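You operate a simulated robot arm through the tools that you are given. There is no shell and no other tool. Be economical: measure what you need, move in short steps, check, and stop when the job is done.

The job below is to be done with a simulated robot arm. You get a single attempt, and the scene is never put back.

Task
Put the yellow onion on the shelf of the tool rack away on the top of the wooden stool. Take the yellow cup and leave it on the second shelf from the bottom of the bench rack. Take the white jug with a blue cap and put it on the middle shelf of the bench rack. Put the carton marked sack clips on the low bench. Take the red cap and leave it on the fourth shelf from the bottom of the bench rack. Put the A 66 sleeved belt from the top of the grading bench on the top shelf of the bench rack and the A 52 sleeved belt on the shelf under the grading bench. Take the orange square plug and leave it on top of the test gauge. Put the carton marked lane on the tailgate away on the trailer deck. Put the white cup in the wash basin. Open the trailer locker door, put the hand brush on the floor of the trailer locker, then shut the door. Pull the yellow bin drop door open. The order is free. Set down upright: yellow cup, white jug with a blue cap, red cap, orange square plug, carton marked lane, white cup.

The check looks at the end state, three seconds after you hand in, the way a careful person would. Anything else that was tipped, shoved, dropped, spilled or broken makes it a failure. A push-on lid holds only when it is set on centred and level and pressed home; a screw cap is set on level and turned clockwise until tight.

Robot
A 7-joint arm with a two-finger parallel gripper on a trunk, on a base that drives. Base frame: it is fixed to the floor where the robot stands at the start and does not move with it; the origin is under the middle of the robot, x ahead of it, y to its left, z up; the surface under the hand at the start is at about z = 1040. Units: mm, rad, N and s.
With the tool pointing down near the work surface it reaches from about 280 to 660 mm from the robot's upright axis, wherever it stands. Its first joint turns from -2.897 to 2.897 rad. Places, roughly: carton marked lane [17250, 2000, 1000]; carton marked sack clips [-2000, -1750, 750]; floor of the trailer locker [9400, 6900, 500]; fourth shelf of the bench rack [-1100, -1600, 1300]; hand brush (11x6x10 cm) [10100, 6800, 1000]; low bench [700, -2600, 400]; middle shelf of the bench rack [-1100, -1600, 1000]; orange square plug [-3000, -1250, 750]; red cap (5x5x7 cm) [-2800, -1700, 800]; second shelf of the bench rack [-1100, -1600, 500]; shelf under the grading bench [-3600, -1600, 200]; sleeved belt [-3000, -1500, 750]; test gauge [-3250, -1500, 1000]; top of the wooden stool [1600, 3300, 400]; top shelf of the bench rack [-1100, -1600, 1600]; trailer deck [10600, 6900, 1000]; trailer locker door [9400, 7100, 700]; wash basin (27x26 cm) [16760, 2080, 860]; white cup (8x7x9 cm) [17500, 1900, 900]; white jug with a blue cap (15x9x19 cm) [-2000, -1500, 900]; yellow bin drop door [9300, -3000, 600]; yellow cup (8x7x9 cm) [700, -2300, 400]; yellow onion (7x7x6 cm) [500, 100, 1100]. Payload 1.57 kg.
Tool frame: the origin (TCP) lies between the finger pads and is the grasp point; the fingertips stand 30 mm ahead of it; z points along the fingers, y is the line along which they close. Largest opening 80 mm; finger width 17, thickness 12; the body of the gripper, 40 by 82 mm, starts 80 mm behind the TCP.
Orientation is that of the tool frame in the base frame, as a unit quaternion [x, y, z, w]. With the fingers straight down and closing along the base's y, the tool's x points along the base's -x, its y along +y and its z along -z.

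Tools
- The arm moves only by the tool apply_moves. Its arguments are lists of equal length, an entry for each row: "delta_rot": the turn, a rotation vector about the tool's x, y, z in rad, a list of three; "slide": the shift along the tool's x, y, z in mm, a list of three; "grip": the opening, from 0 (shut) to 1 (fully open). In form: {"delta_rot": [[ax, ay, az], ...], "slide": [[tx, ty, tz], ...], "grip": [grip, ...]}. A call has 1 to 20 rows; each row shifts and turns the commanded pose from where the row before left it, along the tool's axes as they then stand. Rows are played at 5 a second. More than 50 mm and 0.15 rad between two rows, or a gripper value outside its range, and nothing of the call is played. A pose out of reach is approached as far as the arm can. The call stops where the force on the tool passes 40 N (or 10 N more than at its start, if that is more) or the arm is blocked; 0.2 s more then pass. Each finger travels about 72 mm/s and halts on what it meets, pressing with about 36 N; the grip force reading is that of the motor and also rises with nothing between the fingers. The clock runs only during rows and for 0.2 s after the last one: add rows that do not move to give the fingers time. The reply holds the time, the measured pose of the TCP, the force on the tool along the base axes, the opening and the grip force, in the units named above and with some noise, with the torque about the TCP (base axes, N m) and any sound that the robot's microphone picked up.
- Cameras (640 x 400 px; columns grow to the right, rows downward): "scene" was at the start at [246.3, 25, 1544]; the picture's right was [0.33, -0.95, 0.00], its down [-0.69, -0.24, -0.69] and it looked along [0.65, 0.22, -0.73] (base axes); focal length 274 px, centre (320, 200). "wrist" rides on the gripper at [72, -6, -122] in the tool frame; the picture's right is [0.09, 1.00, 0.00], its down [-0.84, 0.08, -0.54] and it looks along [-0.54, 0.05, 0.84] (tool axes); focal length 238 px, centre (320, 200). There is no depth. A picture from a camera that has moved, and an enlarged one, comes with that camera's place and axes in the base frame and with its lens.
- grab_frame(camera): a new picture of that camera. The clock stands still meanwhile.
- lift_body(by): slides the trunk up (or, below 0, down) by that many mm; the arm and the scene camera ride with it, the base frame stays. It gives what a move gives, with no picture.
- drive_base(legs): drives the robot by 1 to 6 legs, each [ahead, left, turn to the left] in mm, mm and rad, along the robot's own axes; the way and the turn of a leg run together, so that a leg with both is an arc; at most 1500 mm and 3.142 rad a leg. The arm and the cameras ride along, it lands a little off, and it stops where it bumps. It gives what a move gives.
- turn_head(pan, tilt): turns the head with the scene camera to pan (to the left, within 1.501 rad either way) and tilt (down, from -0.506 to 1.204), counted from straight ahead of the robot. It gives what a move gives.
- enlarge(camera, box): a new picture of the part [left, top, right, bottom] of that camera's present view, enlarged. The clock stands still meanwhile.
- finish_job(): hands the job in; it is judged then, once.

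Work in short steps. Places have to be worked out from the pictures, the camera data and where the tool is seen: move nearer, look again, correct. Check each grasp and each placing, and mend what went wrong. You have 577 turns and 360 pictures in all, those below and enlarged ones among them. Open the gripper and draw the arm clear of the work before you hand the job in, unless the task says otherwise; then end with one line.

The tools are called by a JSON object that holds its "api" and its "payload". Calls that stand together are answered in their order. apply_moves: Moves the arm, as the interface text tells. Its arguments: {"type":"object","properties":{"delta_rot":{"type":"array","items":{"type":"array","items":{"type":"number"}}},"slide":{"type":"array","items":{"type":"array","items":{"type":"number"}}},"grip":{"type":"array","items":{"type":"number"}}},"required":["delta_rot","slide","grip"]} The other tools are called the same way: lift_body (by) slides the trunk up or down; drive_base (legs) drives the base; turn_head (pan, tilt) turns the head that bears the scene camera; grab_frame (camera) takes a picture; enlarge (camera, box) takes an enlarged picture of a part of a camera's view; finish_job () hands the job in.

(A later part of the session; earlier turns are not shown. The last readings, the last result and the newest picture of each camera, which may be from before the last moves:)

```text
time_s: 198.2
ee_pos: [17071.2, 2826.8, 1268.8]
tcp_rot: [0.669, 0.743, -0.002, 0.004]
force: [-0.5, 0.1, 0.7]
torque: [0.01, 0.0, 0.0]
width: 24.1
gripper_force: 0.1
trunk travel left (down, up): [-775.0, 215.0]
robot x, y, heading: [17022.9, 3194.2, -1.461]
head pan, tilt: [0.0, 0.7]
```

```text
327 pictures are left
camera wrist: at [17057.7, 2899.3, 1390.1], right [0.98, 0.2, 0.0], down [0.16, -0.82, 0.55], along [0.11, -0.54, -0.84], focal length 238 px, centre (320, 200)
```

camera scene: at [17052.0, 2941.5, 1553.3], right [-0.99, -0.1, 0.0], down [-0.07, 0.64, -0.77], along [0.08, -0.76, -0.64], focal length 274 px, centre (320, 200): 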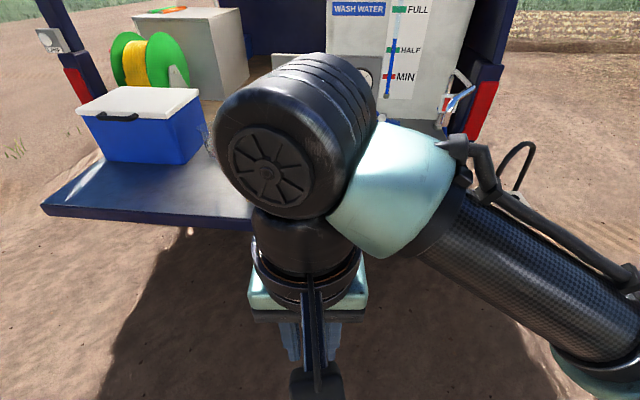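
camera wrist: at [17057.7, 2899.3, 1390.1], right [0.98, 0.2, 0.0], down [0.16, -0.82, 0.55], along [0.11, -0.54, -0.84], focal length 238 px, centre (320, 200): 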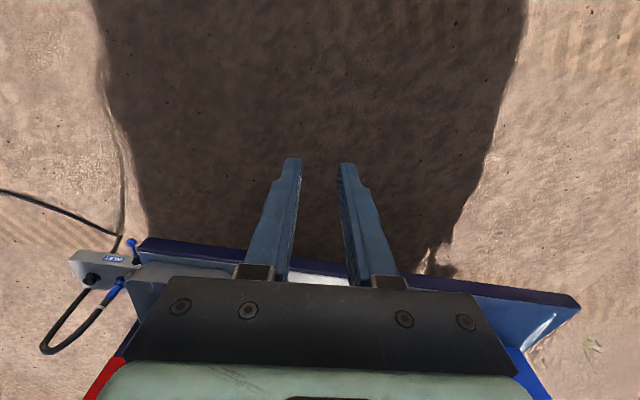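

The wrist hides the sink. I drive 300 mm closer and swing the arm to the left side.

{"api": "drive_base", "payload": {"legs": [[0, 0, -0.11], [300, 0, 0]]}}

{"api": "apply_moves", "payload": {"delta_rot": [[0, 0, 0], [0, 0, 0], [0, 0, 0], [0, 0, 0], [0, 0, 0], [0, 0, 0]], "slide": [[0, 45, -20], [0, 45, -20], [0, 45, -20], [0, 45, 0], [0, 45, 0], [0, 45, 0]], "grip": [0.3, 0.3, 0.3, 0.3, 0.3, 0.3]}}

{"api": "grab_frame", "payload": {"camera": "scene"}}

```text
time_s: 200.8
ee_pos: [17030.0, 2526.1, 1268.1]
tcp_rot: [0.708, 0.706, -0.002, 0.003]
force: [0.4, -0.5, 0.2]
torque: [-0.01, 0.03, 0.04]
width: 23.7
gripper_force: 0.1
trunk travel left (down, up): [-775.0, 215.0]
robot x, y, heading: [17020.9, 2898.3, -1.574]
head pan, tilt: [0.0, 0.7]
```

```text
time_s: 202.2
ee_pos: [17297.5, 2521.4, 1329.1]
tcp_rot: [0.709, 0.705, -0.003, 0.003]
force: [0.8, -0.7, -0.6]
torque: [0.04, 0.04, 0.0]
width: 23.9
gripper_force: 0.1
trunk travel left (down, up): [-775.0, 215.0]
robot x, y, heading: [17023.0, 2897.1, -1.577]
head pan, tilt: [0.0, 0.7]
```

```text
326 pictures are left
camera scene: at [17024.0, 2641.8, 1553.3], right [-1.0, 0.01, 0.0], down [0.0, 0.64, -0.77], along [0.0, -0.77, -0.64], focal length 274 px, centre (320, 200)
```

scene: 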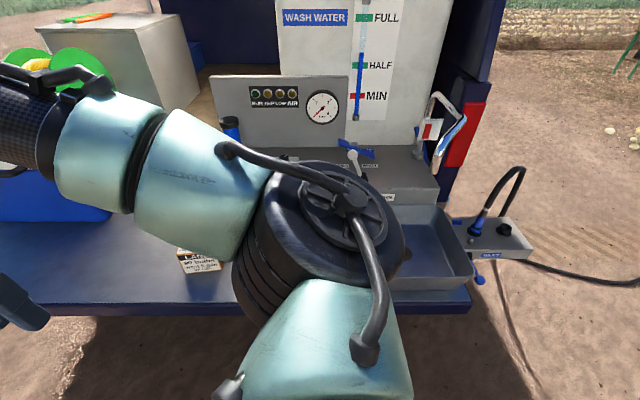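

The arm hides the cup. I drive 230 mm closer, and look through the wrist camera.

{"api": "drive_base", "payload": {"legs": [[230, 0, 0]]}}

{"api": "grab_frame", "payload": {"camera": "wrist"}}

{"api": "grab_frame", "payload": {"camera": "scene"}}

```text
time_s: 204.0
ee_pos: [17297.0, 2285.6, 1329.5]
tcp_rot: [0.708, 0.706, -0.002, 0.004]
force: [0.5, -0.9, -0.4]
torque: [-0.01, 0.01, 0.0]
width: 23.9
gripper_force: 0.0
trunk travel left (down, up): [-775.0, 215.0]
robot x, y, heading: [17020.6, 2663.5, -1.575]
head pan, tilt: [0.0, 0.7]
```

```text
325 pictures are left
camera wrist: at [17290.2, 2359.0, 1451.3], right [1.0, 0.09, 0.0], down [0.07, -0.83, 0.55], along [0.05, -0.55, -0.84], focal length 238 px, centre (320, 200)
```

wrist: 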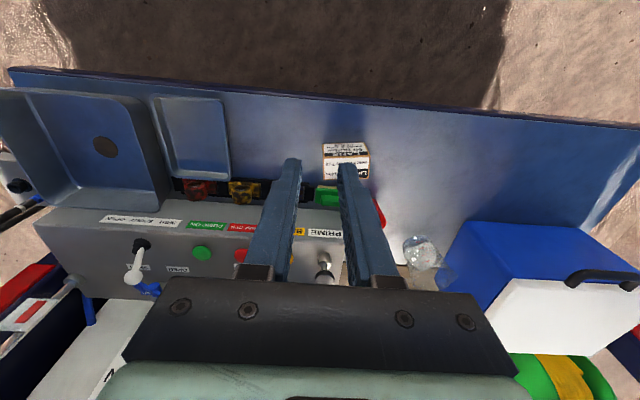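

```text
324 pictures are left
camera scene: at [17022.1, 2405.0, 1553.3], right [-1.0, 0.0, 0.0], down [0.0, 0.64, -0.76], along [0.0, -0.76, -0.64], focal length 274 px, centre (320, 200)
```

scene: 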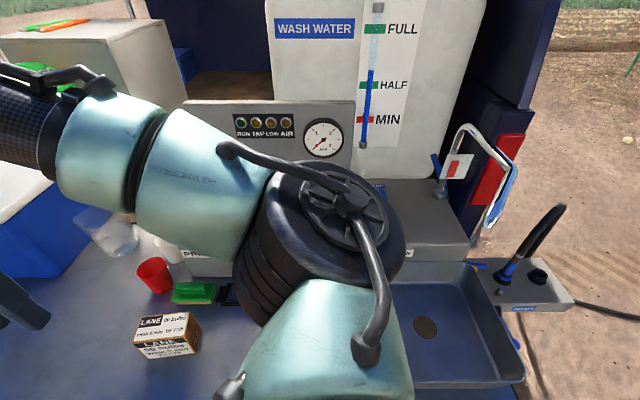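

I enlarge the region with the carton and cups.

{"api": "enlarge", "payload": {"camera": "scene", "box": [60, 200, 260, 370]}}

{"api": "enlarge", "payload": {"camera": "wrist", "box": [280, 130, 480, 300]}}

```text
2.35 times, centred on (160, 285) of scene
camera zoom: at [17022.1, 2405.0, 1553.3], right [-1.0, 0.0, 0.0], down [0.0, 0.64, -0.76], along [0.0, -0.76, -0.64], focal length 645 px, centre (696, 0)
```

zoom: 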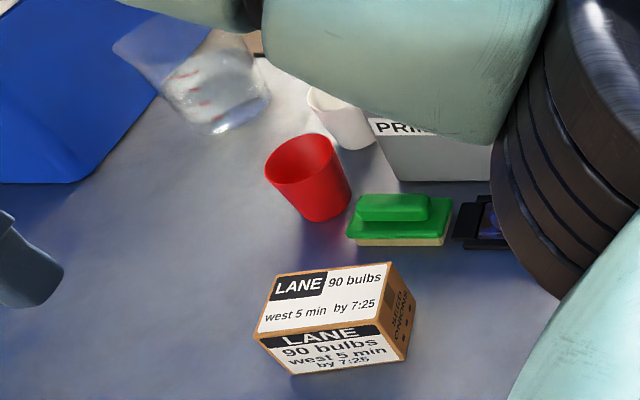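

```text
2.35 times, centred on (380, 215) of wrist
camera zoom: at [17290.2, 2359.0, 1451.3], right [1.0, 0.09, 0.0], down [0.07, -0.83, 0.55], along [0.05, -0.55, -0.84], focal length 561 px, centre (179, 165)
```

zoom: 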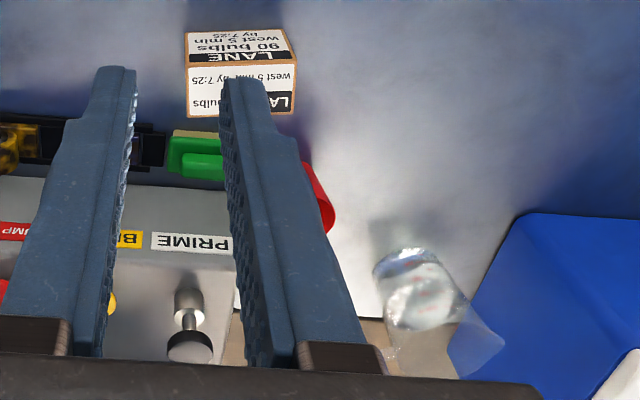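

White cup computed near (17476, 1873) behind the red cup; carton centre (17374, 2120), top z≈941. I recentre the arm and drive to about (17380, 2490).

{"api": "apply_moves", "payload": {"delta_rot": [[0, 0, 0], [0, 0, 0], [0, 0, 0], [0, 0, 0]], "slide": [[0, -45, 0], [0, -45, 0], [0, -45, 0], [0, -45, 0]], "grip": [1, 1, 1, 1]}}

{"api": "drive_base", "payload": {"legs": [[0, 360, 0], [170, 0, 0]]}}

{"api": "grab_frame", "payload": {"camera": "wrist"}}

{"api": "grab_frame", "payload": {"camera": "scene"}}

```text
time_s: 205.0
ee_pos: [17115.6, 2285.7, 1330.1]
tcp_rot: [0.708, 0.707, -0.002, 0.003]
force: [-0.8, -0.5, 0.3]
torque: [0.01, -0.02, 0.05]
width: 80.1
gripper_force: 0.1
trunk travel left (down, up): [-775.0, 215.0]
robot x, y, heading: [17019.1, 2661.0, -1.577]
head pan, tilt: [0.0, 0.7]
```

```text
time_s: 208.4
ee_pos: [17488.5, 2117.5, 1328.7]
tcp_rot: [0.711, 0.704, -0.002, 0.003]
force: [-0.2, -0.6, -0.7]
torque: [0.0, 0.0, 0.01]
width: 80.0
gripper_force: 0.0
trunk travel left (down, up): [-775.0, 215.0]
robot x, y, heading: [17394.8, 2491.6, -1.579]
head pan, tilt: [0.0, 0.7]
```

```text
321 pictures are left
camera wrist: at [17482.1, 2190.4, 1451.6], right [1.0, 0.08, 0.0], down [0.07, -0.83, 0.55], along [0.05, -0.55, -0.84], focal length 238 px, centre (320, 200)
```

wrist: 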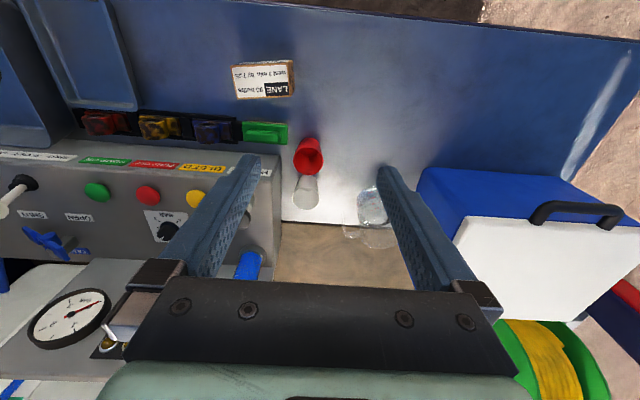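

```text
320 pictures are left
camera scene: at [17393.1, 2237.0, 1553.2], right [-1.0, 0.01, 0.0], down [0.01, 0.64, -0.76], along [-0.01, -0.76, -0.64], focal length 274 px, centre (320, 200)
```

scene: 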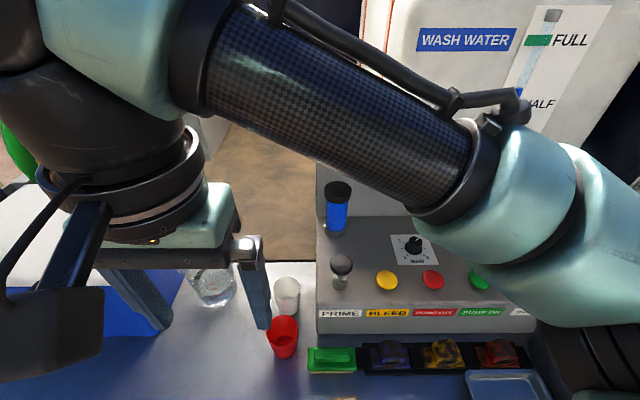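

White cup ≈ (17475, 1856), rim z≈945. I'll pinch its +x wall. I drive 70 mm closer, then move above it.

{"api": "drive_base", "payload": {"legs": [[70, 0, 0]]}}

{"api": "apply_moves", "payload": {"delta_rot": [[0, 0, 0], [0, 0, 0], [0, 0, 0], [0, 0, 0], [0, 0, 0], [0, 0, 0]], "slide": [[-45, 0, 30], [-45, 0, 30], [-45, 0, 30], [-40, 20, 30], [0, 0, 40], [0, 0, 40]], "grip": [0.6, 0.6, 0.6, 0.6, 0.6, 0.6]}}

{"api": "grab_frame", "payload": {"camera": "wrist"}}

```text
time_s: 209.4
ee_pos: [17488.0, 2046.3, 1329.8]
tcp_rot: [0.71, 0.704, -0.003, 0.004]
force: [0.0, -0.2, 0.0]
torque: [0.0, 0.01, 0.01]
width: 80.0
gripper_force: 0.1
trunk travel left (down, up): [-775.0, 215.0]
robot x, y, heading: [17395.5, 2424.2, -1.581]
head pan, tilt: [0.0, 0.7]
```

```text
refused: row 1 steps farther than a row can; nothing moved
```

```text
319 pictures are left
camera wrist: at [17481.3, 2120.3, 1451.5], right [1.0, 0.08, 0.0], down [0.07, -0.83, 0.55], along [0.05, -0.55, -0.84], focal length 238 px, centre (320, 200)
```

wrist: 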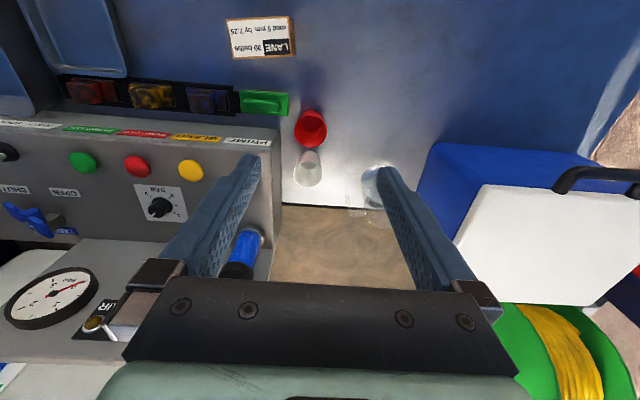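

Split into legal rows.

{"api": "apply_moves", "payload": {"delta_rot": [[0, 0, 0], [0, 0, 0], [0, 0, 0], [0, 0, 0], [0, 0, 0], [0, 0, 0], [0, 0, 0], [0, 0, 0], [0, 0, 0]], "slide": [[-38, 4, 20], [-38, 4, 20], [-38, 4, 20], [-38, 4, 20], [-36, 4, 20], [0, 0, 40], [0, 0, 40], [0, 0, 40], [0, 0, 40]], "grip": [0.6, 0.6, 0.6, 0.6, 0.6, 0.6, 0.6, 0.6, 0.6]}}

{"api": "grab_frame", "payload": {"camera": "wrist"}}

{"api": "grab_frame", "payload": {"camera": "scene"}}

```text
time_s: 211.4
ee_pos: [17505.0, 1856.0, 1070.2]
tcp_rot: [0.71, 0.704, -0.004, 0.004]
force: [0.1, -0.3, -0.7]
torque: [0.04, -0.01, -0.01]
width: 48.1
gripper_force: 0.1
trunk travel left (down, up): [-775.0, 215.0]
robot x, y, heading: [17395.9, 2421.3, -1.577]
head pan, tilt: [0.0, 0.7]
```

```text
318 pictures are left
camera wrist: at [17500.4, 1930.0, 1192.7], right [1.0, 0.08, 0.0], down [0.07, -0.83, 0.55], along [0.05, -0.55, -0.83], focal length 238 px, centre (320, 200)
```

wrist: 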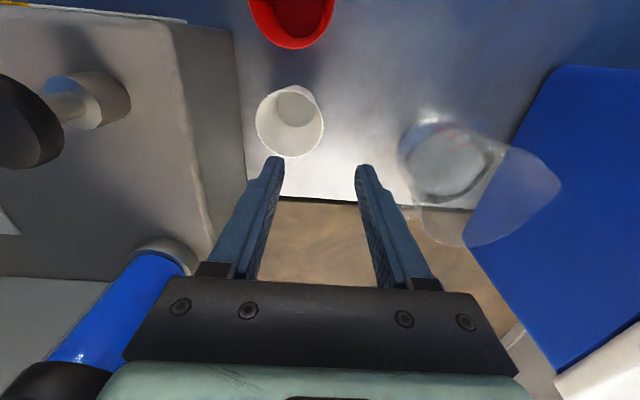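

```text
317 pictures are left
camera scene: at [17392.5, 2167.3, 1553.2], right [-1.0, 0.01, 0.0], down [0.01, 0.64, -0.76], along [-0.01, -0.76, -0.64], focal length 274 px, centre (320, 200)
```

scene: 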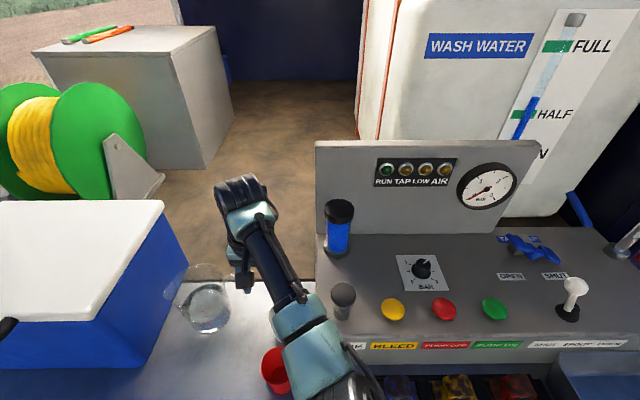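

Rim centre ≈ (17476, 1858), diameter ≈68. I shift 5 mm and descend to pinch the +x wall.

{"api": "apply_moves", "payload": {"delta_rot": [[0, 0, 0], [0, 0, 0], [0, 0, 0], [0, 0, 0], [0, 0, 0]], "slide": [[-2, 5, 0], [0, 0, 40], [0, 0, 30], [0, 0, 25], [0, 0, 20]], "grip": [0.5, 0.5, 0.5, 0.5, 0.5]}}

{"api": "grab_frame", "payload": {"camera": "wrist"}}

```text
time_s: 212.6
ee_pos: [17511.3, 1852.8, 956.5]
tcp_rot: [0.71, 0.704, -0.004, 0.004]
force: [-0.6, 0.5, 0.1]
torque: [-0.01, 0.0, 0.01]
width: 40.0
gripper_force: 0.1
trunk travel left (down, up): [-775.0, 215.0]
robot x, y, heading: [17388.4, 2422.9, -1.585]
head pan, tilt: [0.0, 0.7]
```

```text
316 pictures are left
camera wrist: at [17505.0, 1927.3, 1077.6], right [1.0, 0.08, 0.0], down [0.07, -0.83, 0.55], along [0.05, -0.55, -0.84], focal length 238 px, centre (320, 200)
```

wrist: 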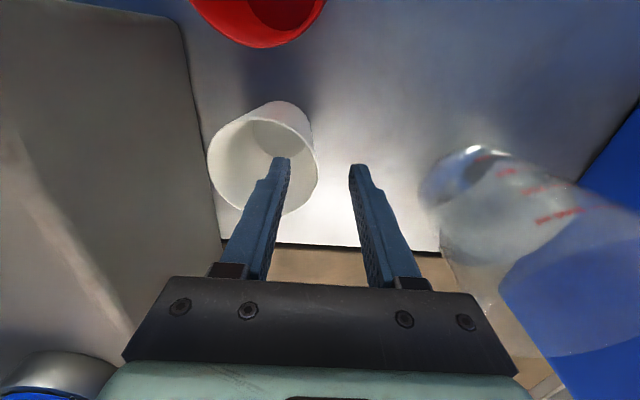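

Inner finger is inside the rim. I nudge +y 8, lower 13 mm, and close.

{"api": "apply_moves", "payload": {"delta_rot": [[0, 0, 0], [0, 0, 0], [0, 0, 0], [0, 0, 0], [0, 0, 0]], "slide": [[8, 0, 5], [0, 0, 8], [0, 0, 0], [0, 0, 0], [0, 0, 0]], "grip": [0.5, 0.5, 0, 0, 0]}}

{"api": "grab_frame", "payload": {"camera": "wrist"}}

```text
time_s: 213.8
ee_pos: [17510.3, 1860.7, 944.2]
tcp_rot: [0.711, 0.703, -0.003, 0.004]
force: [-2.9, 0.3, 7.7]
torque: [0.17, 0.69, -0.02]
width: 3.2
gripper_force: 23.8
trunk travel left (down, up): [-775.0, 215.0]
robot x, y, heading: [17397.2, 2420.8, -1.58]
head pan, tilt: [0.0, 0.7]
```

```text
315 pictures are left
camera wrist: at [17505.0, 1935.1, 1066.0], right [1.0, 0.08, 0.0], down [0.07, -0.83, 0.55], along [0.04, -0.55, -0.83], focal length 238 px, centre (320, 200)
```

wrist: 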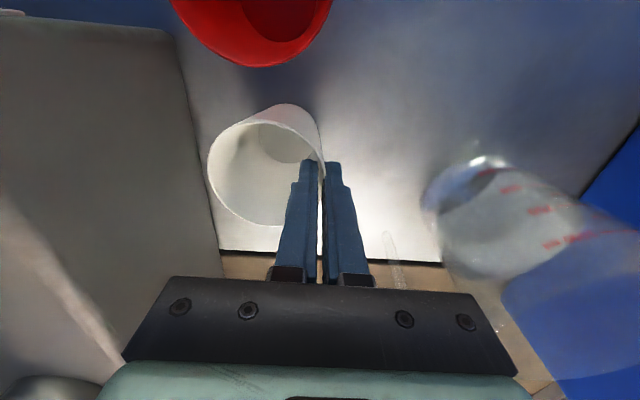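

Pinched a 3 mm wall. Lift slowly.

{"api": "apply_moves", "payload": {"delta_rot": [[0, 0, 0], [0, 0, 0], [0, 0, 0], [0, 0, 0], [0, 0, 0], [0, 0, 0], [0, 0, 0], [0, 0, 0]], "slide": [[0, 0, 0], [0, 0, -10], [0, 0, -15], [0, 0, -25], [0, 0, -30], [0, 0, -30], [0, 0, -30], [0, 0, -30]], "grip": [0, 0, 0, 0, 0, 0, 0, 0]}}

{"api": "grab_frame", "payload": {"camera": "wrist"}}

```text
time_s: 215.6
ee_pos: [17509.8, 1863.1, 1113.8]
tcp_rot: [0.71, 0.704, -0.002, 0.003]
force: [1.0, 0.5, -0.4]
torque: [0.01, 0.01, 0.0]
width: 1.9
gripper_force: 23.0
trunk travel left (down, up): [-775.0, 215.0]
robot x, y, heading: [17391.9, 2423.8, -1.578]
head pan, tilt: [0.0, 0.7]
```

```text
314 pictures are left
camera wrist: at [17503.8, 1936.5, 1234.4], right [1.0, 0.08, 0.0], down [0.07, -0.83, 0.55], along [0.05, -0.55, -0.84], focal length 238 px, centre (320, 200)
```

wrist: 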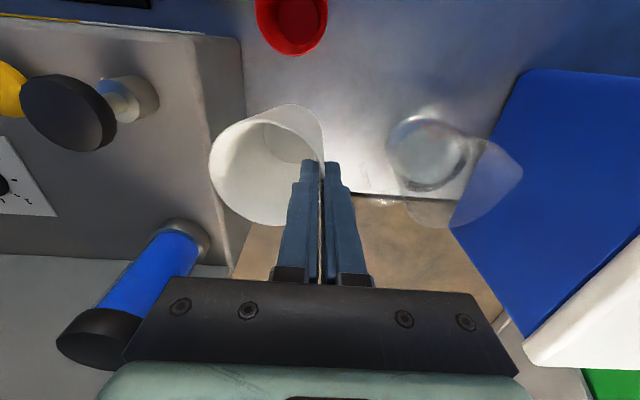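

Cup held. I retract to y≈2080 and raise, then drive right to the basin.

{"api": "apply_moves", "payload": {"delta_rot": [[0, 0, 0], [0, 0, 0], [0, 0, 0], [0, 0, 0], [0, 0, 0], [0, 0, 0], [0, 0, 0], [0, 0, 0]], "slide": [[0, 0, -30], [0, 0, -30], [0, 0, -30], [40, -10, 0], [45, -15, 0], [45, -15, 0], [45, -15, 0], [40, -15, 0]], "grip": [0, 0, 0, 0, 0, 0, 0, 0]}}

{"api": "drive_base", "payload": {"legs": [[0, -620, 0]]}}

{"api": "grab_frame", "payload": {"camera": "wrist"}}

{"api": "grab_frame", "payload": {"camera": "scene"}}

```text
time_s: 217.4
ee_pos: [17445.1, 2081.7, 1200.5]
tcp_rot: [0.711, 0.703, -0.003, 0.004]
force: [0.2, 0.5, -1.5]
torque: [-0.01, 0.01, -0.02]
width: 1.9
gripper_force: 23.8
trunk travel left (down, up): [-775.0, 215.0]
robot x, y, heading: [17395.3, 2423.8, -1.584]
head pan, tilt: [0.0, 0.7]
```

```text
time_s: 220.9
ee_pos: [16821.8, 2086.7, 1199.2]
tcp_rot: [0.711, 0.704, -0.002, 0.005]
force: [19.7, -0.3, -0.5]
torque: [0.02, -0.17, 0.0]
width: 1.8
gripper_force: 23.4
trunk travel left (down, up): [-775.0, 215.0]
robot x, y, heading: [16764.1, 2431.3, -1.582]
head pan, tilt: [0.0, 0.7]
```

```text
313 pictures are left
camera wrist: at [16815.0, 2161.0, 1321.5], right [1.0, 0.08, 0.0], down [0.07, -0.83, 0.55], along [0.05, -0.55, -0.83], focal length 238 px, centre (320, 200)
```

wrist: 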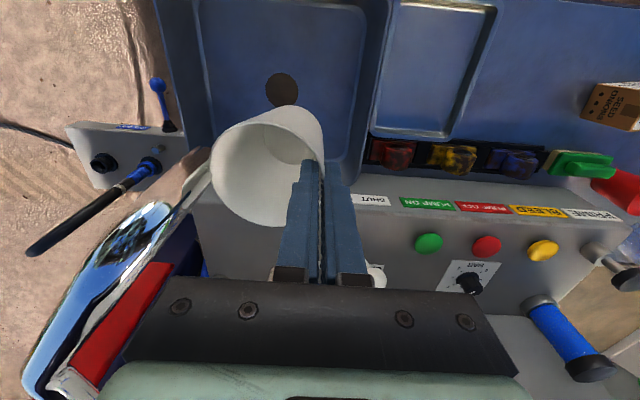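

```text
312 pictures are left
camera scene: at [16767.6, 2174.0, 1553.2], right [-1.0, 0.01, 0.0], down [0.0, 0.64, -0.76], along [-0.01, -0.76, -0.64], focal length 274 px, centre (320, 200)
```

scene: 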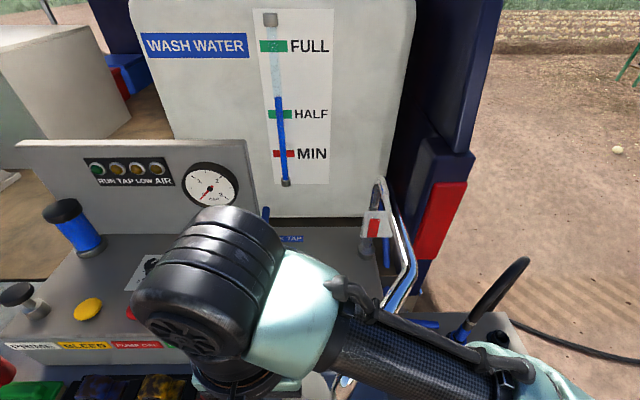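

A 19.7 N side force: the cup is pressing on the tap. I back off in +x at once and look.

{"api": "apply_moves", "payload": {"delta_rot": [[0, 0, 0], [0, 0, 0], [0, 0, 0]], "slide": [[0, 25, 0], [0, 30, 0], [0, 0, 0]], "grip": [0, 0, 0]}}

{"api": "grab_frame", "payload": {"camera": "wrist"}}

{"api": "grab_frame", "payload": {"camera": "scene"}}

```text
time_s: 221.7
ee_pos: [16871.0, 2085.5, 1197.6]
tcp_rot: [0.711, 0.703, -0.002, 0.006]
force: [-0.1, -0.7, -0.7]
torque: [-0.04, -0.05, 0.02]
width: 1.9
gripper_force: 23.6
trunk travel left (down, up): [-775.0, 215.0]
robot x, y, heading: [16768.7, 2431.7, -1.584]
head pan, tilt: [0.0, 0.7]
```

```text
311 pictures are left
camera wrist: at [16865.4, 2160.5, 1319.9], right [1.0, 0.08, 0.01], down [0.06, -0.83, 0.55], along [0.05, -0.55, -0.83], focal length 238 px, centre (320, 200)
```

wrist: 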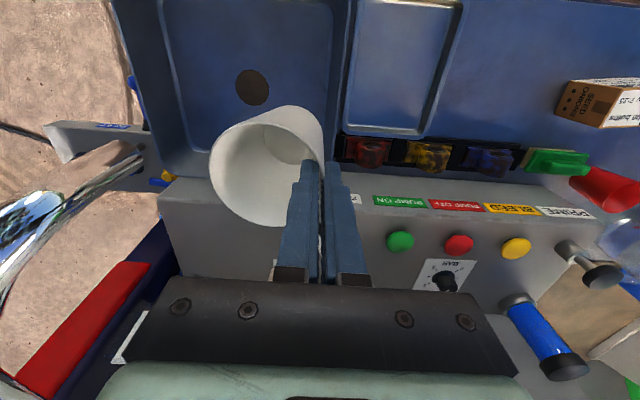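

```text
310 pictures are left
camera scene: at [16762.9, 2174.2, 1553.3], right [-1.0, 0.01, 0.0], down [0.01, 0.64, -0.77], along [-0.01, -0.77, -0.64], focal length 274 px, centre (320, 200)
```

scene: 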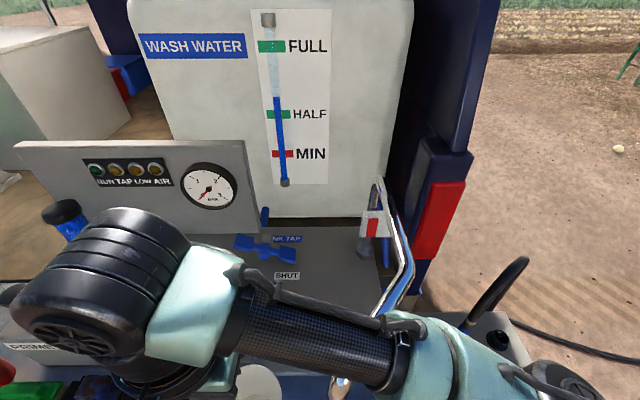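

The tap's spout hangs over the basin centre (tip ~ (16730, 2070)). I'll place the cup at the front of the basin around (16790, 2165): back up 200 mm, then reposition.

{"api": "drive_base", "payload": {"legs": [[-200, 0, 0]]}}

{"api": "apply_moves", "payload": {"delta_rot": [[0, 0, 0], [0, 0, 0], [0, 0, 0], [0, 0, 0]], "slide": [[-30, -12, 20], [-30, -12, 20], [-30, -12, 20], [-30, -11, 20]], "grip": [0, 0, 0, 0]}}

{"api": "grab_frame", "payload": {"camera": "wrist"}}

{"api": "grab_frame", "payload": {"camera": "scene"}}

```text
time_s: 223.3
ee_pos: [16873.3, 2281.6, 1197.9]
tcp_rot: [0.713, 0.701, -0.001, 0.006]
force: [0.5, 0.4, 0.5]
torque: [0.02, -0.05, 0.01]
width: 1.9
gripper_force: 23.4
trunk travel left (down, up): [-775.0, 215.0]
robot x, y, heading: [16768.1, 2625.1, -1.591]
head pan, tilt: [0.0, 0.7]
```

```text
time_s: 224.3
ee_pos: [16824.3, 2162.8, 1117.2]
tcp_rot: [0.713, 0.702, -0.001, 0.005]
force: [0.1, 0.7, -0.1]
torque: [0.01, -0.02, -0.01]
width: 1.8
gripper_force: 23.4
trunk travel left (down, up): [-775.0, 215.0]
robot x, y, heading: [16768.9, 2627.0, -1.593]
head pan, tilt: [0.0, 0.7]
```

```text
309 pictures are left
camera wrist: at [16819.1, 2236.3, 1239.6], right [1.0, 0.08, 0.0], down [0.06, -0.83, 0.55], along [0.05, -0.55, -0.84], focal length 238 px, centre (320, 200)
```

wrist: 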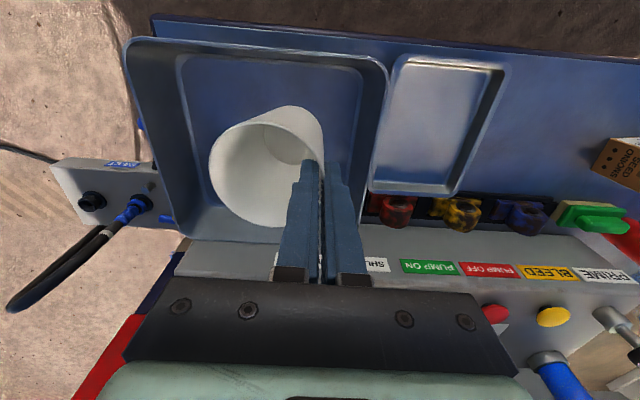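

```text
308 pictures are left
camera scene: at [16765.2, 2369.4, 1553.2], right [-1.0, 0.02, 0.0], down [0.01, 0.64, -0.76], along [-0.01, -0.76, -0.64], focal length 274 px, centre (320, 200)
```

scene: 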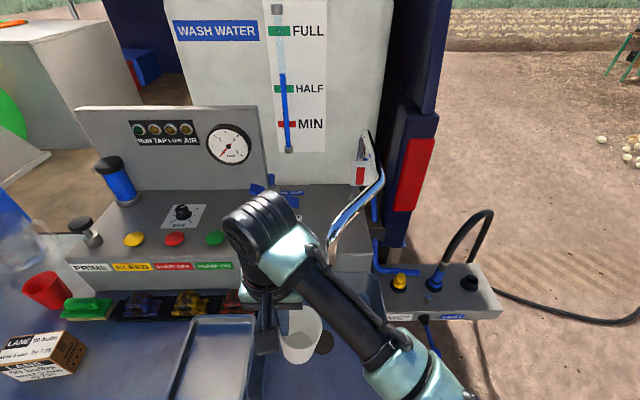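

Basin floor spans x 16633–16884, near edge y≈2206; the cup is inside. I lower gently to contact.

{"api": "apply_moves", "payload": {"delta_rot": [[0, 0, 0], [0, 0, 0], [0, 0, 0], [0, 0, 0], [0, 0, 0], [0, 0, 0], [0, 0, 0]], "slide": [[-4, 0, 40], [0, 0, 40], [0, 0, 30], [0, 0, 20], [0, 0, 15], [0, 0, 10], [0, 0, 5]], "grip": [0, 0, 0, 0, 0, 0, 0]}}

{"api": "grab_frame", "payload": {"camera": "wrist"}}

{"api": "grab_frame", "payload": {"camera": "scene"}}

```text
time_s: 225.9
ee_pos: [16825.0, 2156.8, 959.3]
tcp_rot: [0.712, 0.702, -0.001, 0.006]
force: [0.7, -0.3, -0.5]
torque: [0.0, -0.01, 0.0]
width: 1.6
gripper_force: 23.6
trunk travel left (down, up): [-775.0, 215.0]
robot x, y, heading: [16769.4, 2627.0, -1.588]
head pan, tilt: [0.0, 0.7]
```

```text
307 pictures are left
camera wrist: at [16819.4, 2230.0, 1080.6], right [1.0, 0.08, 0.01], down [0.06, -0.83, 0.55], along [0.05, -0.55, -0.83], focal length 238 px, centre (320, 200)
```

wrist: 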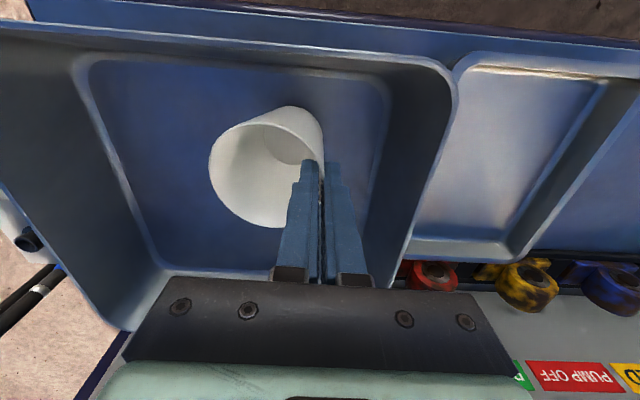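

```text
306 pictures are left
camera scene: at [16765.2, 2369.9, 1553.3], right [-1.0, 0.02, 0.0], down [0.01, 0.64, -0.76], along [-0.01, -0.76, -0.64], focal length 274 px, centre (320, 200)
```

scene: 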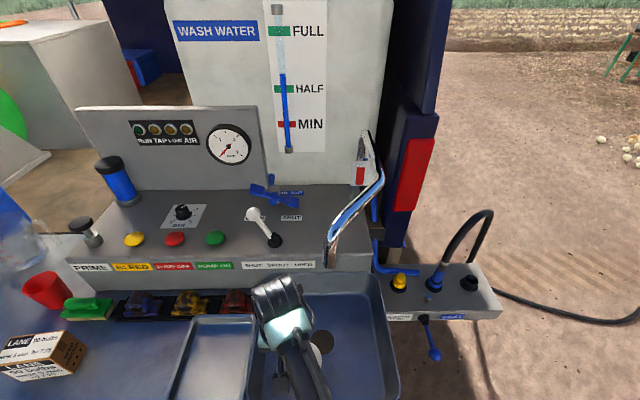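

Not touching yet. Continue down in small steps.

{"api": "apply_moves", "payload": {"delta_rot": [[0, 0, 0], [0, 0, 0], [0, 0, 0], [0, 0, 0], [0, 0, 0], [0, 0, 0], [0, 0, 0], [0, 0, 0], [0, 0, 0], [0, 0, 0], [0, 0, 0], [0, 0, 0]], "slide": [[0, 0, 5], [0, 0, 5], [0, 0, 5], [0, 0, 4], [0, 0, 4], [0, 0, 4], [0, 0, 4], [0, 0, 4], [0, 0, 4], [0, 0, 4], [0, 0, 4], [0, 0, 4]], "grip": [0, 0, 0, 0, 0, 0, 0, 0, 0, 0, 0, 0]}}

{"api": "grab_frame", "payload": {"camera": "wrist"}}

```text
time_s: 227.2
ee_pos: [16827.9, 2155.3, 938.8]
tcp_rot: [0.711, 0.703, -0.003, 0.012]
force: [3.2, 5.3, 20.2]
torque: [0.52, 0.77, -0.23]
width: 4.6
gripper_force: 25.0
trunk travel left (down, up): [-775.0, 215.0]
robot x, y, heading: [16769.3, 2628.4, -1.59]
head pan, tilt: [0.0, 0.7]
stopped in row 6: the force on the tool passed its limit at 43 N (the readings are from after the stop); the commanded pose is now the measured one
```

```text
305 pictures are left
camera wrist: at [16820.1, 2230.3, 1060.9], right [1.0, 0.08, 0.01], down [0.06, -0.83, 0.56], along [0.05, -0.56, -0.83], focal length 238 px, centre (320, 200)
```

wrist: 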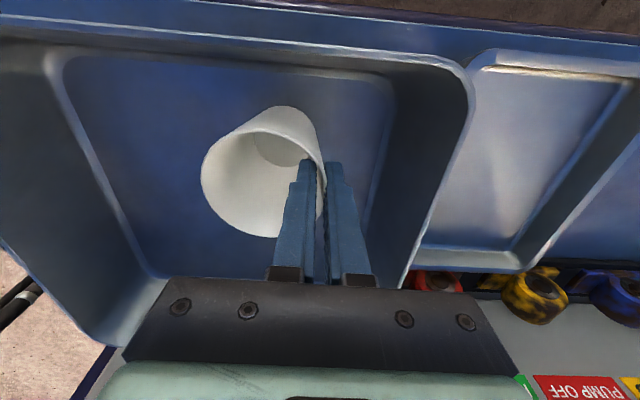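

Cup base is on the basin floor. I open a little, then rise.

{"api": "apply_moves", "payload": {"delta_rot": [[0, 0, 0], [0, 0, 0], [0, 0, 0], [0, 0, 0], [0, 0, 0], [0, 0, 0]], "slide": [[0, 0, -3], [0, 0, 0], [0, 0, 0], [0, 0, -30], [0, 0, -40], [0, 0, -45]], "grip": [0.1, 0.3, 0.3, 0.3, 0.3, 0.3]}}

{"api": "grab_frame", "payload": {"camera": "wrist"}}

```text
time_s: 228.6
ee_pos: [16825.8, 2157.2, 1055.1]
tcp_rot: [0.712, 0.702, -0.003, 0.01]
force: [-1.0, 0.3, -0.5]
torque: [-0.04, 0.01, 0.01]
width: 23.9
gripper_force: 0.0
trunk travel left (down, up): [-775.0, 215.0]
robot x, y, heading: [16772.2, 2627.2, -1.587]
head pan, tilt: [0.0, 0.7]
```

```text
304 pictures are left
camera wrist: at [16818.9, 2232.1, 1177.4], right [1.0, 0.08, 0.01], down [0.06, -0.83, 0.56], along [0.05, -0.55, -0.83], focal length 238 px, centre (320, 200)
```

wrist: 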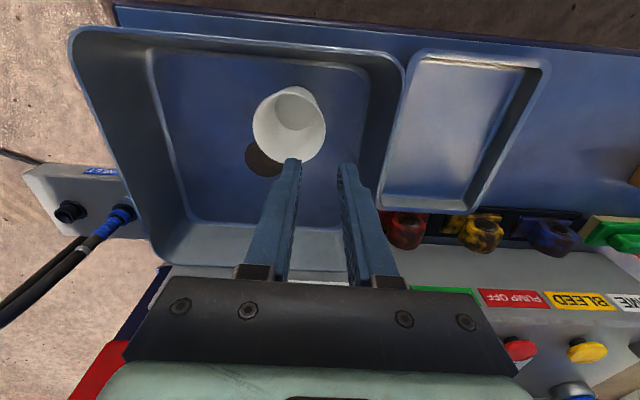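

Cup is standing in the basin. Next the LANE carton at (17374, 2121), rotated ~0.13 rad; I raise, yaw the tool +1.44 and drive left.

{"api": "apply_moves", "payload": {"delta_rot": [[0, 0, 0], [0, 0, 0], [0, 0, 0], [0, 0, 0.144], [0, 0, 0.144], [0, 0, 0.144], [0, 0, 0.144], [0, 0, 0.144], [0, 0, 0.144], [0, 0, 0.144], [0, 0, 0.144], [0, 0, 0.144], [0, 0, 0.144]], "slide": [[0, 0, -50], [0, 0, -50], [0, 0, -40], [0, 0, 0], [0, 0, 0], [0, 0, 0], [0, 0, 0], [0, 0, 0], [0, 0, 0], [0, 0, 0], [0, 0, 0], [0, 0, 0], [0, 0, 0]], "grip": [0.3, 0.3, 0.3, 1, 1, 1, 1, 1, 1, 1, 1, 1, 1]}}

{"api": "drive_base", "payload": {"legs": [[0, 560, 0]]}}

{"api": "grab_frame", "payload": {"camera": "wrist"}}

{"api": "grab_frame", "payload": {"camera": "scene"}}

```text
time_s: 231.4
ee_pos: [16824.5, 2160.0, 1197.7]
tcp_rot: [0.998, 0.058, 0.004, 0.009]
force: [0.7, 0.3, 0.9]
torque: [0.01, -0.03, 0.0]
width: 79.8
gripper_force: 0.1
trunk travel left (down, up): [-775.0, 215.0]
robot x, y, heading: [16768.8, 2627.6, -1.588]
head pan, tilt: [0.0, 0.7]
```

```text
time_s: 234.5
ee_pos: [17366.6, 2151.0, 1196.6]
tcp_rot: [0.998, 0.059, 0.005, 0.009]
force: [0.0, 0.2, 0.6]
torque: [0.0, 0.03, -0.01]
width: 79.9
gripper_force: 0.1
trunk travel left (down, up): [-775.0, 215.0]
robot x, y, heading: [17310.7, 2617.2, -1.586]
head pan, tilt: [0.0, 0.7]
```

```text
303 pictures are left
camera wrist: at [17436.1, 2168.2, 1319.7], right [0.21, -0.98, 0.02], down [-0.83, -0.17, 0.54], along [-0.52, -0.13, -0.84], focal length 238 px, centre (320, 200)
```

wrist: 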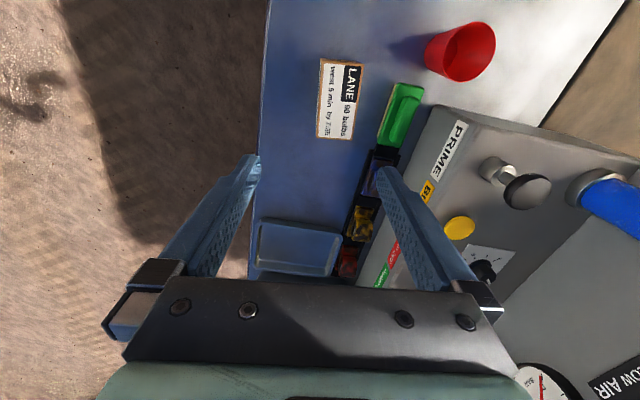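

```text
302 pictures are left
camera scene: at [17307.9, 2360.6, 1553.3], right [-1.0, 0.02, 0.0], down [0.01, 0.64, -0.76], along [-0.01, -0.76, -0.64], focal length 274 px, centre (320, 200)
```

scene: 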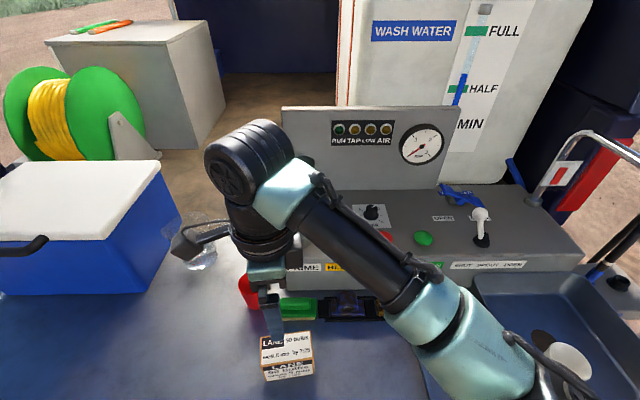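

Carton centre now (17382, 2116). I shift over it and descend partway.

{"api": "apply_moves", "payload": {"delta_rot": [[0, 0, 0.03], [0, 0, 0], [0, 0, 0], [0, 0, 0], [0, 0, 0], [0, 0, 0]], "slide": [[10, 36, 0], [0, 0, 45], [0, 0, 45], [0, 0, 45], [0, 0, 30], [0, 0, 30]], "grip": [1, 1, 1, 1, 1, 1]}}

{"api": "grab_frame", "payload": {"camera": "wrist"}}

```text
time_s: 235.9
ee_pos: [17382.5, 2112.7, 1004.2]
tcp_rot: [0.999, 0.044, 0.004, 0.01]
force: [-0.4, 0.5, 0.4]
torque: [0.02, 0.02, -0.04]
width: 80.0
gripper_force: 0.0
trunk travel left (down, up): [-775.0, 215.0]
robot x, y, heading: [17312.8, 2617.9, -1.591]
head pan, tilt: [0.0, 0.7]
```

```text
301 pictures are left
camera wrist: at [17452.4, 2128.4, 1127.0], right [0.18, -0.98, 0.02], down [-0.83, -0.14, 0.54], along [-0.53, -0.11, -0.84], focal length 238 px, centre (320, 200)
```

wrist: 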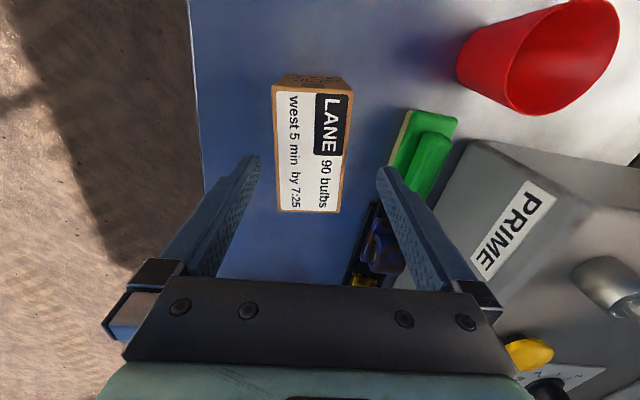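

Aligned; shift 7 mm and descend to z≈915, then close.

{"api": "apply_moves", "payload": {"delta_rot": [[0, 0, 0], [0, 0, 0], [0, 0, 0], [0, 0, 0], [0, 0, 0], [0, 0, 0], [0, 0, 0]], "slide": [[0, -7, 0], [0, 0, 40], [0, 0, 30], [0, 0, 20], [0, 0, 0], [0, 0, 0], [0, 0, 0]], "grip": [1, 1, 1, 1, 0.3, 0.3, 0.3]}}

{"api": "grab_frame", "payload": {"camera": "wrist"}}

```text
time_s: 237.5
ee_pos: [17380.0, 2116.9, 912.1]
tcp_rot: [0.999, 0.044, 0.005, 0.009]
force: [-1.1, 0.7, 0.4]
torque: [0.18, -0.01, 0.06]
width: 60.0
gripper_force: 35.7
trunk travel left (down, up): [-775.0, 215.0]
robot x, y, heading: [17312.7, 2615.9, -1.588]
head pan, tilt: [0.0, 0.7]
```

```text
300 pictures are left
camera wrist: at [17449.8, 2133.5, 1035.1], right [0.18, -0.98, 0.02], down [-0.83, -0.14, 0.54], along [-0.52, -0.11, -0.84], focal length 238 px, centre (320, 200)
```

wrist: 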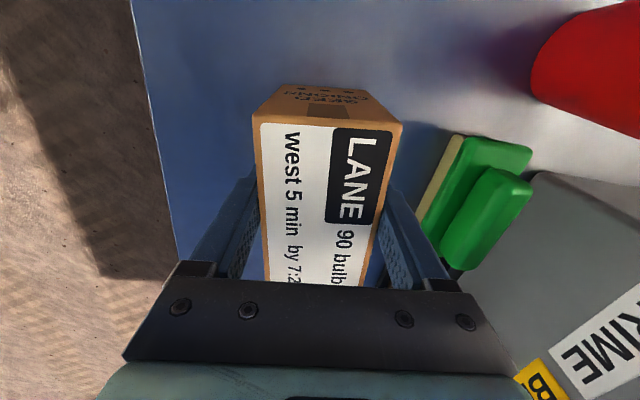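

Gripped at 60 mm. Lift slowly and retract.

{"api": "apply_moves", "payload": {"delta_rot": [[0, 0, 0], [0, 0, 0], [0, 0, 0], [0, 0, 0], [0, 0, 0], [0, 0, 0], [0, 0, 0], [0, 0, 0], [0, 0, 0], [0, 0, 0], [0, 0, 0]], "slide": [[0, 0, -5], [0, 0, -15], [0, 0, -25], [0, 0, -35], [0, 0, -40], [0, 0, -40], [0, 0, -40], [0, 0, -40], [0, 0, -40], [0, 0, -40], [0, 0, 0]], "grip": [0.1, 0.1, 0.1, 0.1, 0.1, 0.1, 0.1, 0.1, 0.1, 0.1, 0.1]}}

{"api": "grab_frame", "payload": {"camera": "wrist"}}

```text
time_s: 239.9
ee_pos: [17384.6, 2122.6, 1233.9]
tcp_rot: [0.999, 0.044, 0.004, 0.007]
force: [-0.3, -0.2, -4.5]
torque: [0.01, -0.02, 0.0]
width: 59.8
gripper_force: 35.8
trunk travel left (down, up): [-775.0, 215.0]
robot x, y, heading: [17310.1, 2618.1, -1.592]
head pan, tilt: [0.0, 0.7]
```

```text
299 pictures are left
camera wrist: at [17454.2, 2138.6, 1357.5], right [0.18, -0.98, 0.02], down [-0.83, -0.14, 0.54], along [-0.52, -0.11, -0.84], focal length 238 px, centre (320, 200)
```

wrist: 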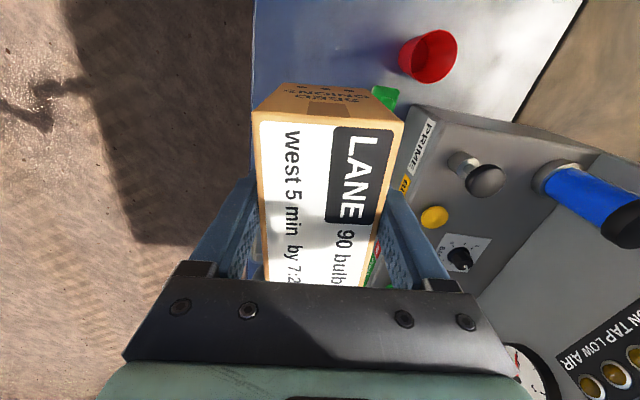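

Carton held. I pull it in, back off from the tailgate, and turn to face toward the trailer's far side.

{"api": "drive_base", "payload": {"legs": [[-700, 0, 0], [0, 0, -2.4]]}}

{"api": "turn_head", "payload": {"pan": 0.3, "tilt": 0.2}}

{"api": "grab_frame", "payload": {"camera": "scene"}}

```text
time_s: 249.4
ee_pos: [16935.6, 3626.4, 1234.3]
tcp_rot: [-0.404, 0.915, 0.007, -0.008]
force: [-0.5, 0.0, -2.9]
torque: [0.01, 0.01, -0.03]
width: 59.7
gripper_force: 35.9
trunk travel left (down, up): [-775.0, 215.0]
robot x, y, heading: [17323.3, 3312.8, 2.298]
head pan, tilt: [0.0, 0.7]
```

```text
time_s: 250.4
ee_pos: [16936.0, 3628.5, 1234.4]
tcp_rot: [-0.404, 0.915, 0.007, -0.008]
force: [0.4, -0.6, -4.3]
torque: [-0.03, 0.03, -0.02]
width: 59.8
gripper_force: 35.9
trunk travel left (down, up): [-775.0, 215.0]
robot x, y, heading: [17321.1, 3314.5, 2.293]
head pan, tilt: [0.3, 0.201]
```

```text
298 pictures are left
camera scene: at [17130.7, 3488.5, 1598.5], right [0.52, 0.86, 0.0], down [0.17, -0.1, -0.98], along [-0.84, 0.51, -0.2], focal length 274 px, centre (320, 200)
```

scene: 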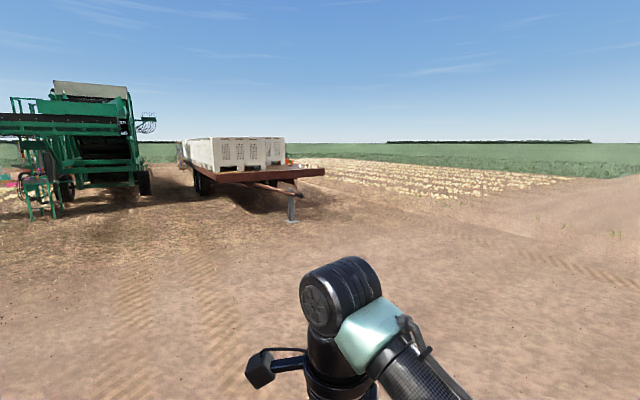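

Open ground. The trailer's drawbar end is at x≈11.8 m. I drive diagonally to about (12900, 8000).

{"api": "drive_base", "payload": {"legs": [[0, 0, 0.03], [1290, 0, 0], [1290, 0, 0], [1290, 0, 0], [1290, 0, 0], [1290, 0, 0]]}}

{"api": "turn_head", "payload": {"pan": 0.9, "tilt": 0.3}}

{"api": "grab_frame", "payload": {"camera": "scene"}}

```text
time_s: 281.6
ee_pos: [12322.6, 8145.0, 1234.8]
tcp_rot: [-0.451, 0.892, 0.007, -0.009]
force: [0.8, -0.4, -4.1]
torque: [-0.01, 0.03, 0.0]
width: 59.9
gripper_force: 36.2
trunk travel left (down, up): [-775.0, 215.0]
robot x, y, heading: [12742.8, 7873.8, 2.401]
head pan, tilt: [0.3, 0.201]
```

```text
time_s: 282.6
ee_pos: [12323.2, 8145.4, 1233.9]
tcp_rot: [-0.451, 0.892, 0.007, -0.007]
force: [-0.3, -0.2, -4.8]
torque: [0.0, 0.04, -0.02]
width: 59.9
gripper_force: 36.7
trunk travel left (down, up): [-775.0, 215.0]
robot x, y, heading: [12743.6, 7871.3, 2.401]
head pan, tilt: [0.901, 0.3]
```

```text
297 pictures are left
camera scene: at [12524.1, 7972.0, 1589.3], right [-0.16, 0.99, 0.0], down [0.29, 0.05, -0.96], along [-0.94, -0.15, -0.3], focal length 274 px, centre (320, 200)
```

scene: 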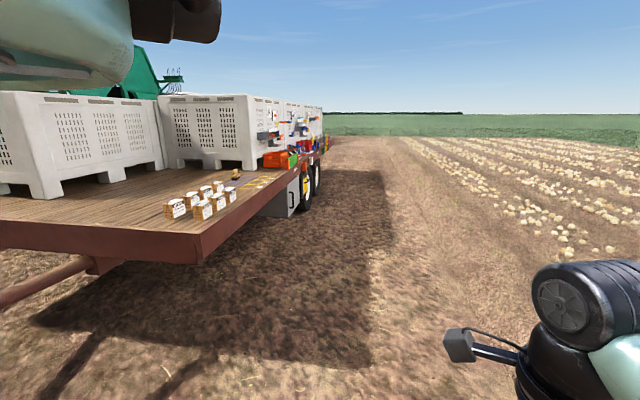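

Deck corner at about (11360, 7190); other cartons sit near it. I turn to face −y and slide along to x≈10750.

{"api": "drive_base", "payload": {"legs": [[0, 0, 2.311], [0, -1000, 0], [100, -1000, 0]]}}

{"api": "turn_head", "payload": {"pan": 0, "tilt": 0.6}}

{"api": "grab_frame", "payload": {"camera": "scene"}}

```text
time_s: 298.0
ee_pos: [10812.5, 7358.6, 1234.2]
tcp_rot: [0.999, 0.035, 0.005, 0.01]
force: [0.3, -0.8, -4.1]
torque: [0.0, -0.01, -0.01]
width: 59.6
gripper_force: 36.1
trunk travel left (down, up): [-775.0, 215.0]
robot x, y, heading: [10751.4, 7854.5, -1.606]
head pan, tilt: [0.901, 0.3]
```

```text
time_s: 299.2
ee_pos: [10811.9, 7359.5, 1235.5]
tcp_rot: [0.999, 0.035, 0.005, 0.009]
force: [-0.1, -0.6, -3.4]
torque: [0.0, -0.06, 0.04]
width: 59.9
gripper_force: 35.6
trunk travel left (down, up): [-775.0, 215.0]
robot x, y, heading: [10745.3, 7858.1, -1.607]
head pan, tilt: [0.0, 0.6]
```

```text
296 pictures are left
camera scene: at [10739.7, 7594.5, 1561.8], right [-1.0, 0.04, 0.0], down [0.02, 0.56, -0.83], along [-0.03, -0.82, -0.56], focal length 274 px, centre (320, 200)
```

scene: 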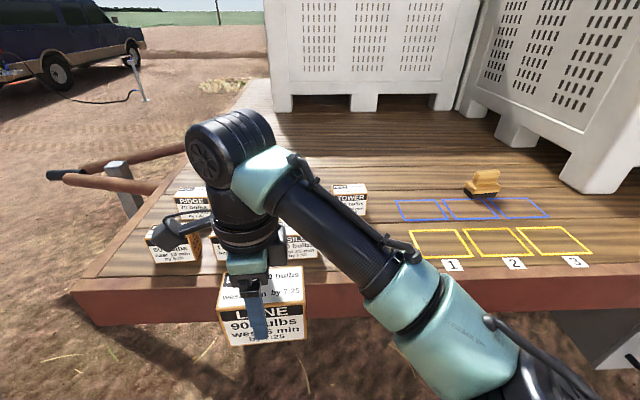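

Deck edge y≈7120, z≈960. A free gap at about (10575, 6985) between existing cartons and marked square 1. I drive right 235 and ahead 350.

{"api": "drive_base", "payload": {"legs": [[0, 0, 0.036], [0, -255, 0], [350, 0, 0]]}}

{"api": "grab_frame", "payload": {"camera": "scene"}}

{"api": "grab_frame", "payload": {"camera": "wrist"}}

```text
time_s: 303.3
ee_pos: [10570.7, 7009.8, 1235.5]
tcp_rot: [0.999, 0.049, 0.006, 0.009]
force: [-0.1, -0.4, -4.8]
torque: [-0.01, -0.02, 0.02]
width: 59.7
gripper_force: 35.7
trunk travel left (down, up): [-775.0, 215.0]
robot x, y, heading: [10492.2, 7503.8, -1.581]
head pan, tilt: [0.0, 0.6]
```

```text
295 pictures are left
camera scene: at [10491.5, 7242.8, 1561.8], right [-1.0, 0.01, 0.0], down [0.0, 0.57, -0.82], along [-0.01, -0.82, -0.57], focal length 274 px, centre (320, 200)
```

scene: 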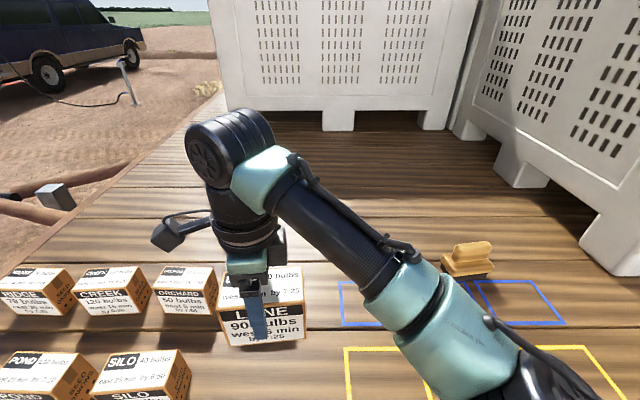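

```text
294 pictures are left
camera wrist: at [10640.2, 7026.5, 1357.3], right [0.19, -0.98, 0.02], down [-0.83, -0.15, 0.54], along [-0.52, -0.12, -0.84], focal length 238 px, centre (320, 200)
```

wrist: 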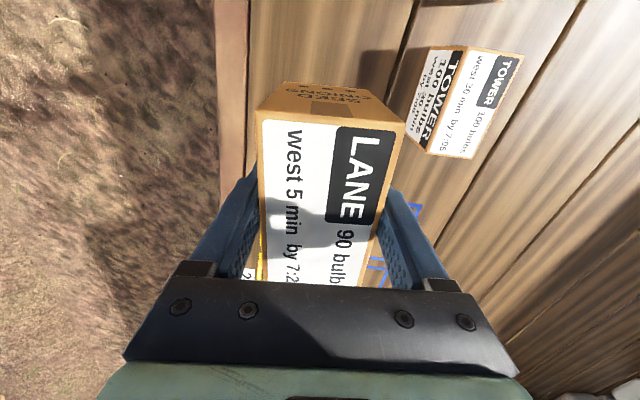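

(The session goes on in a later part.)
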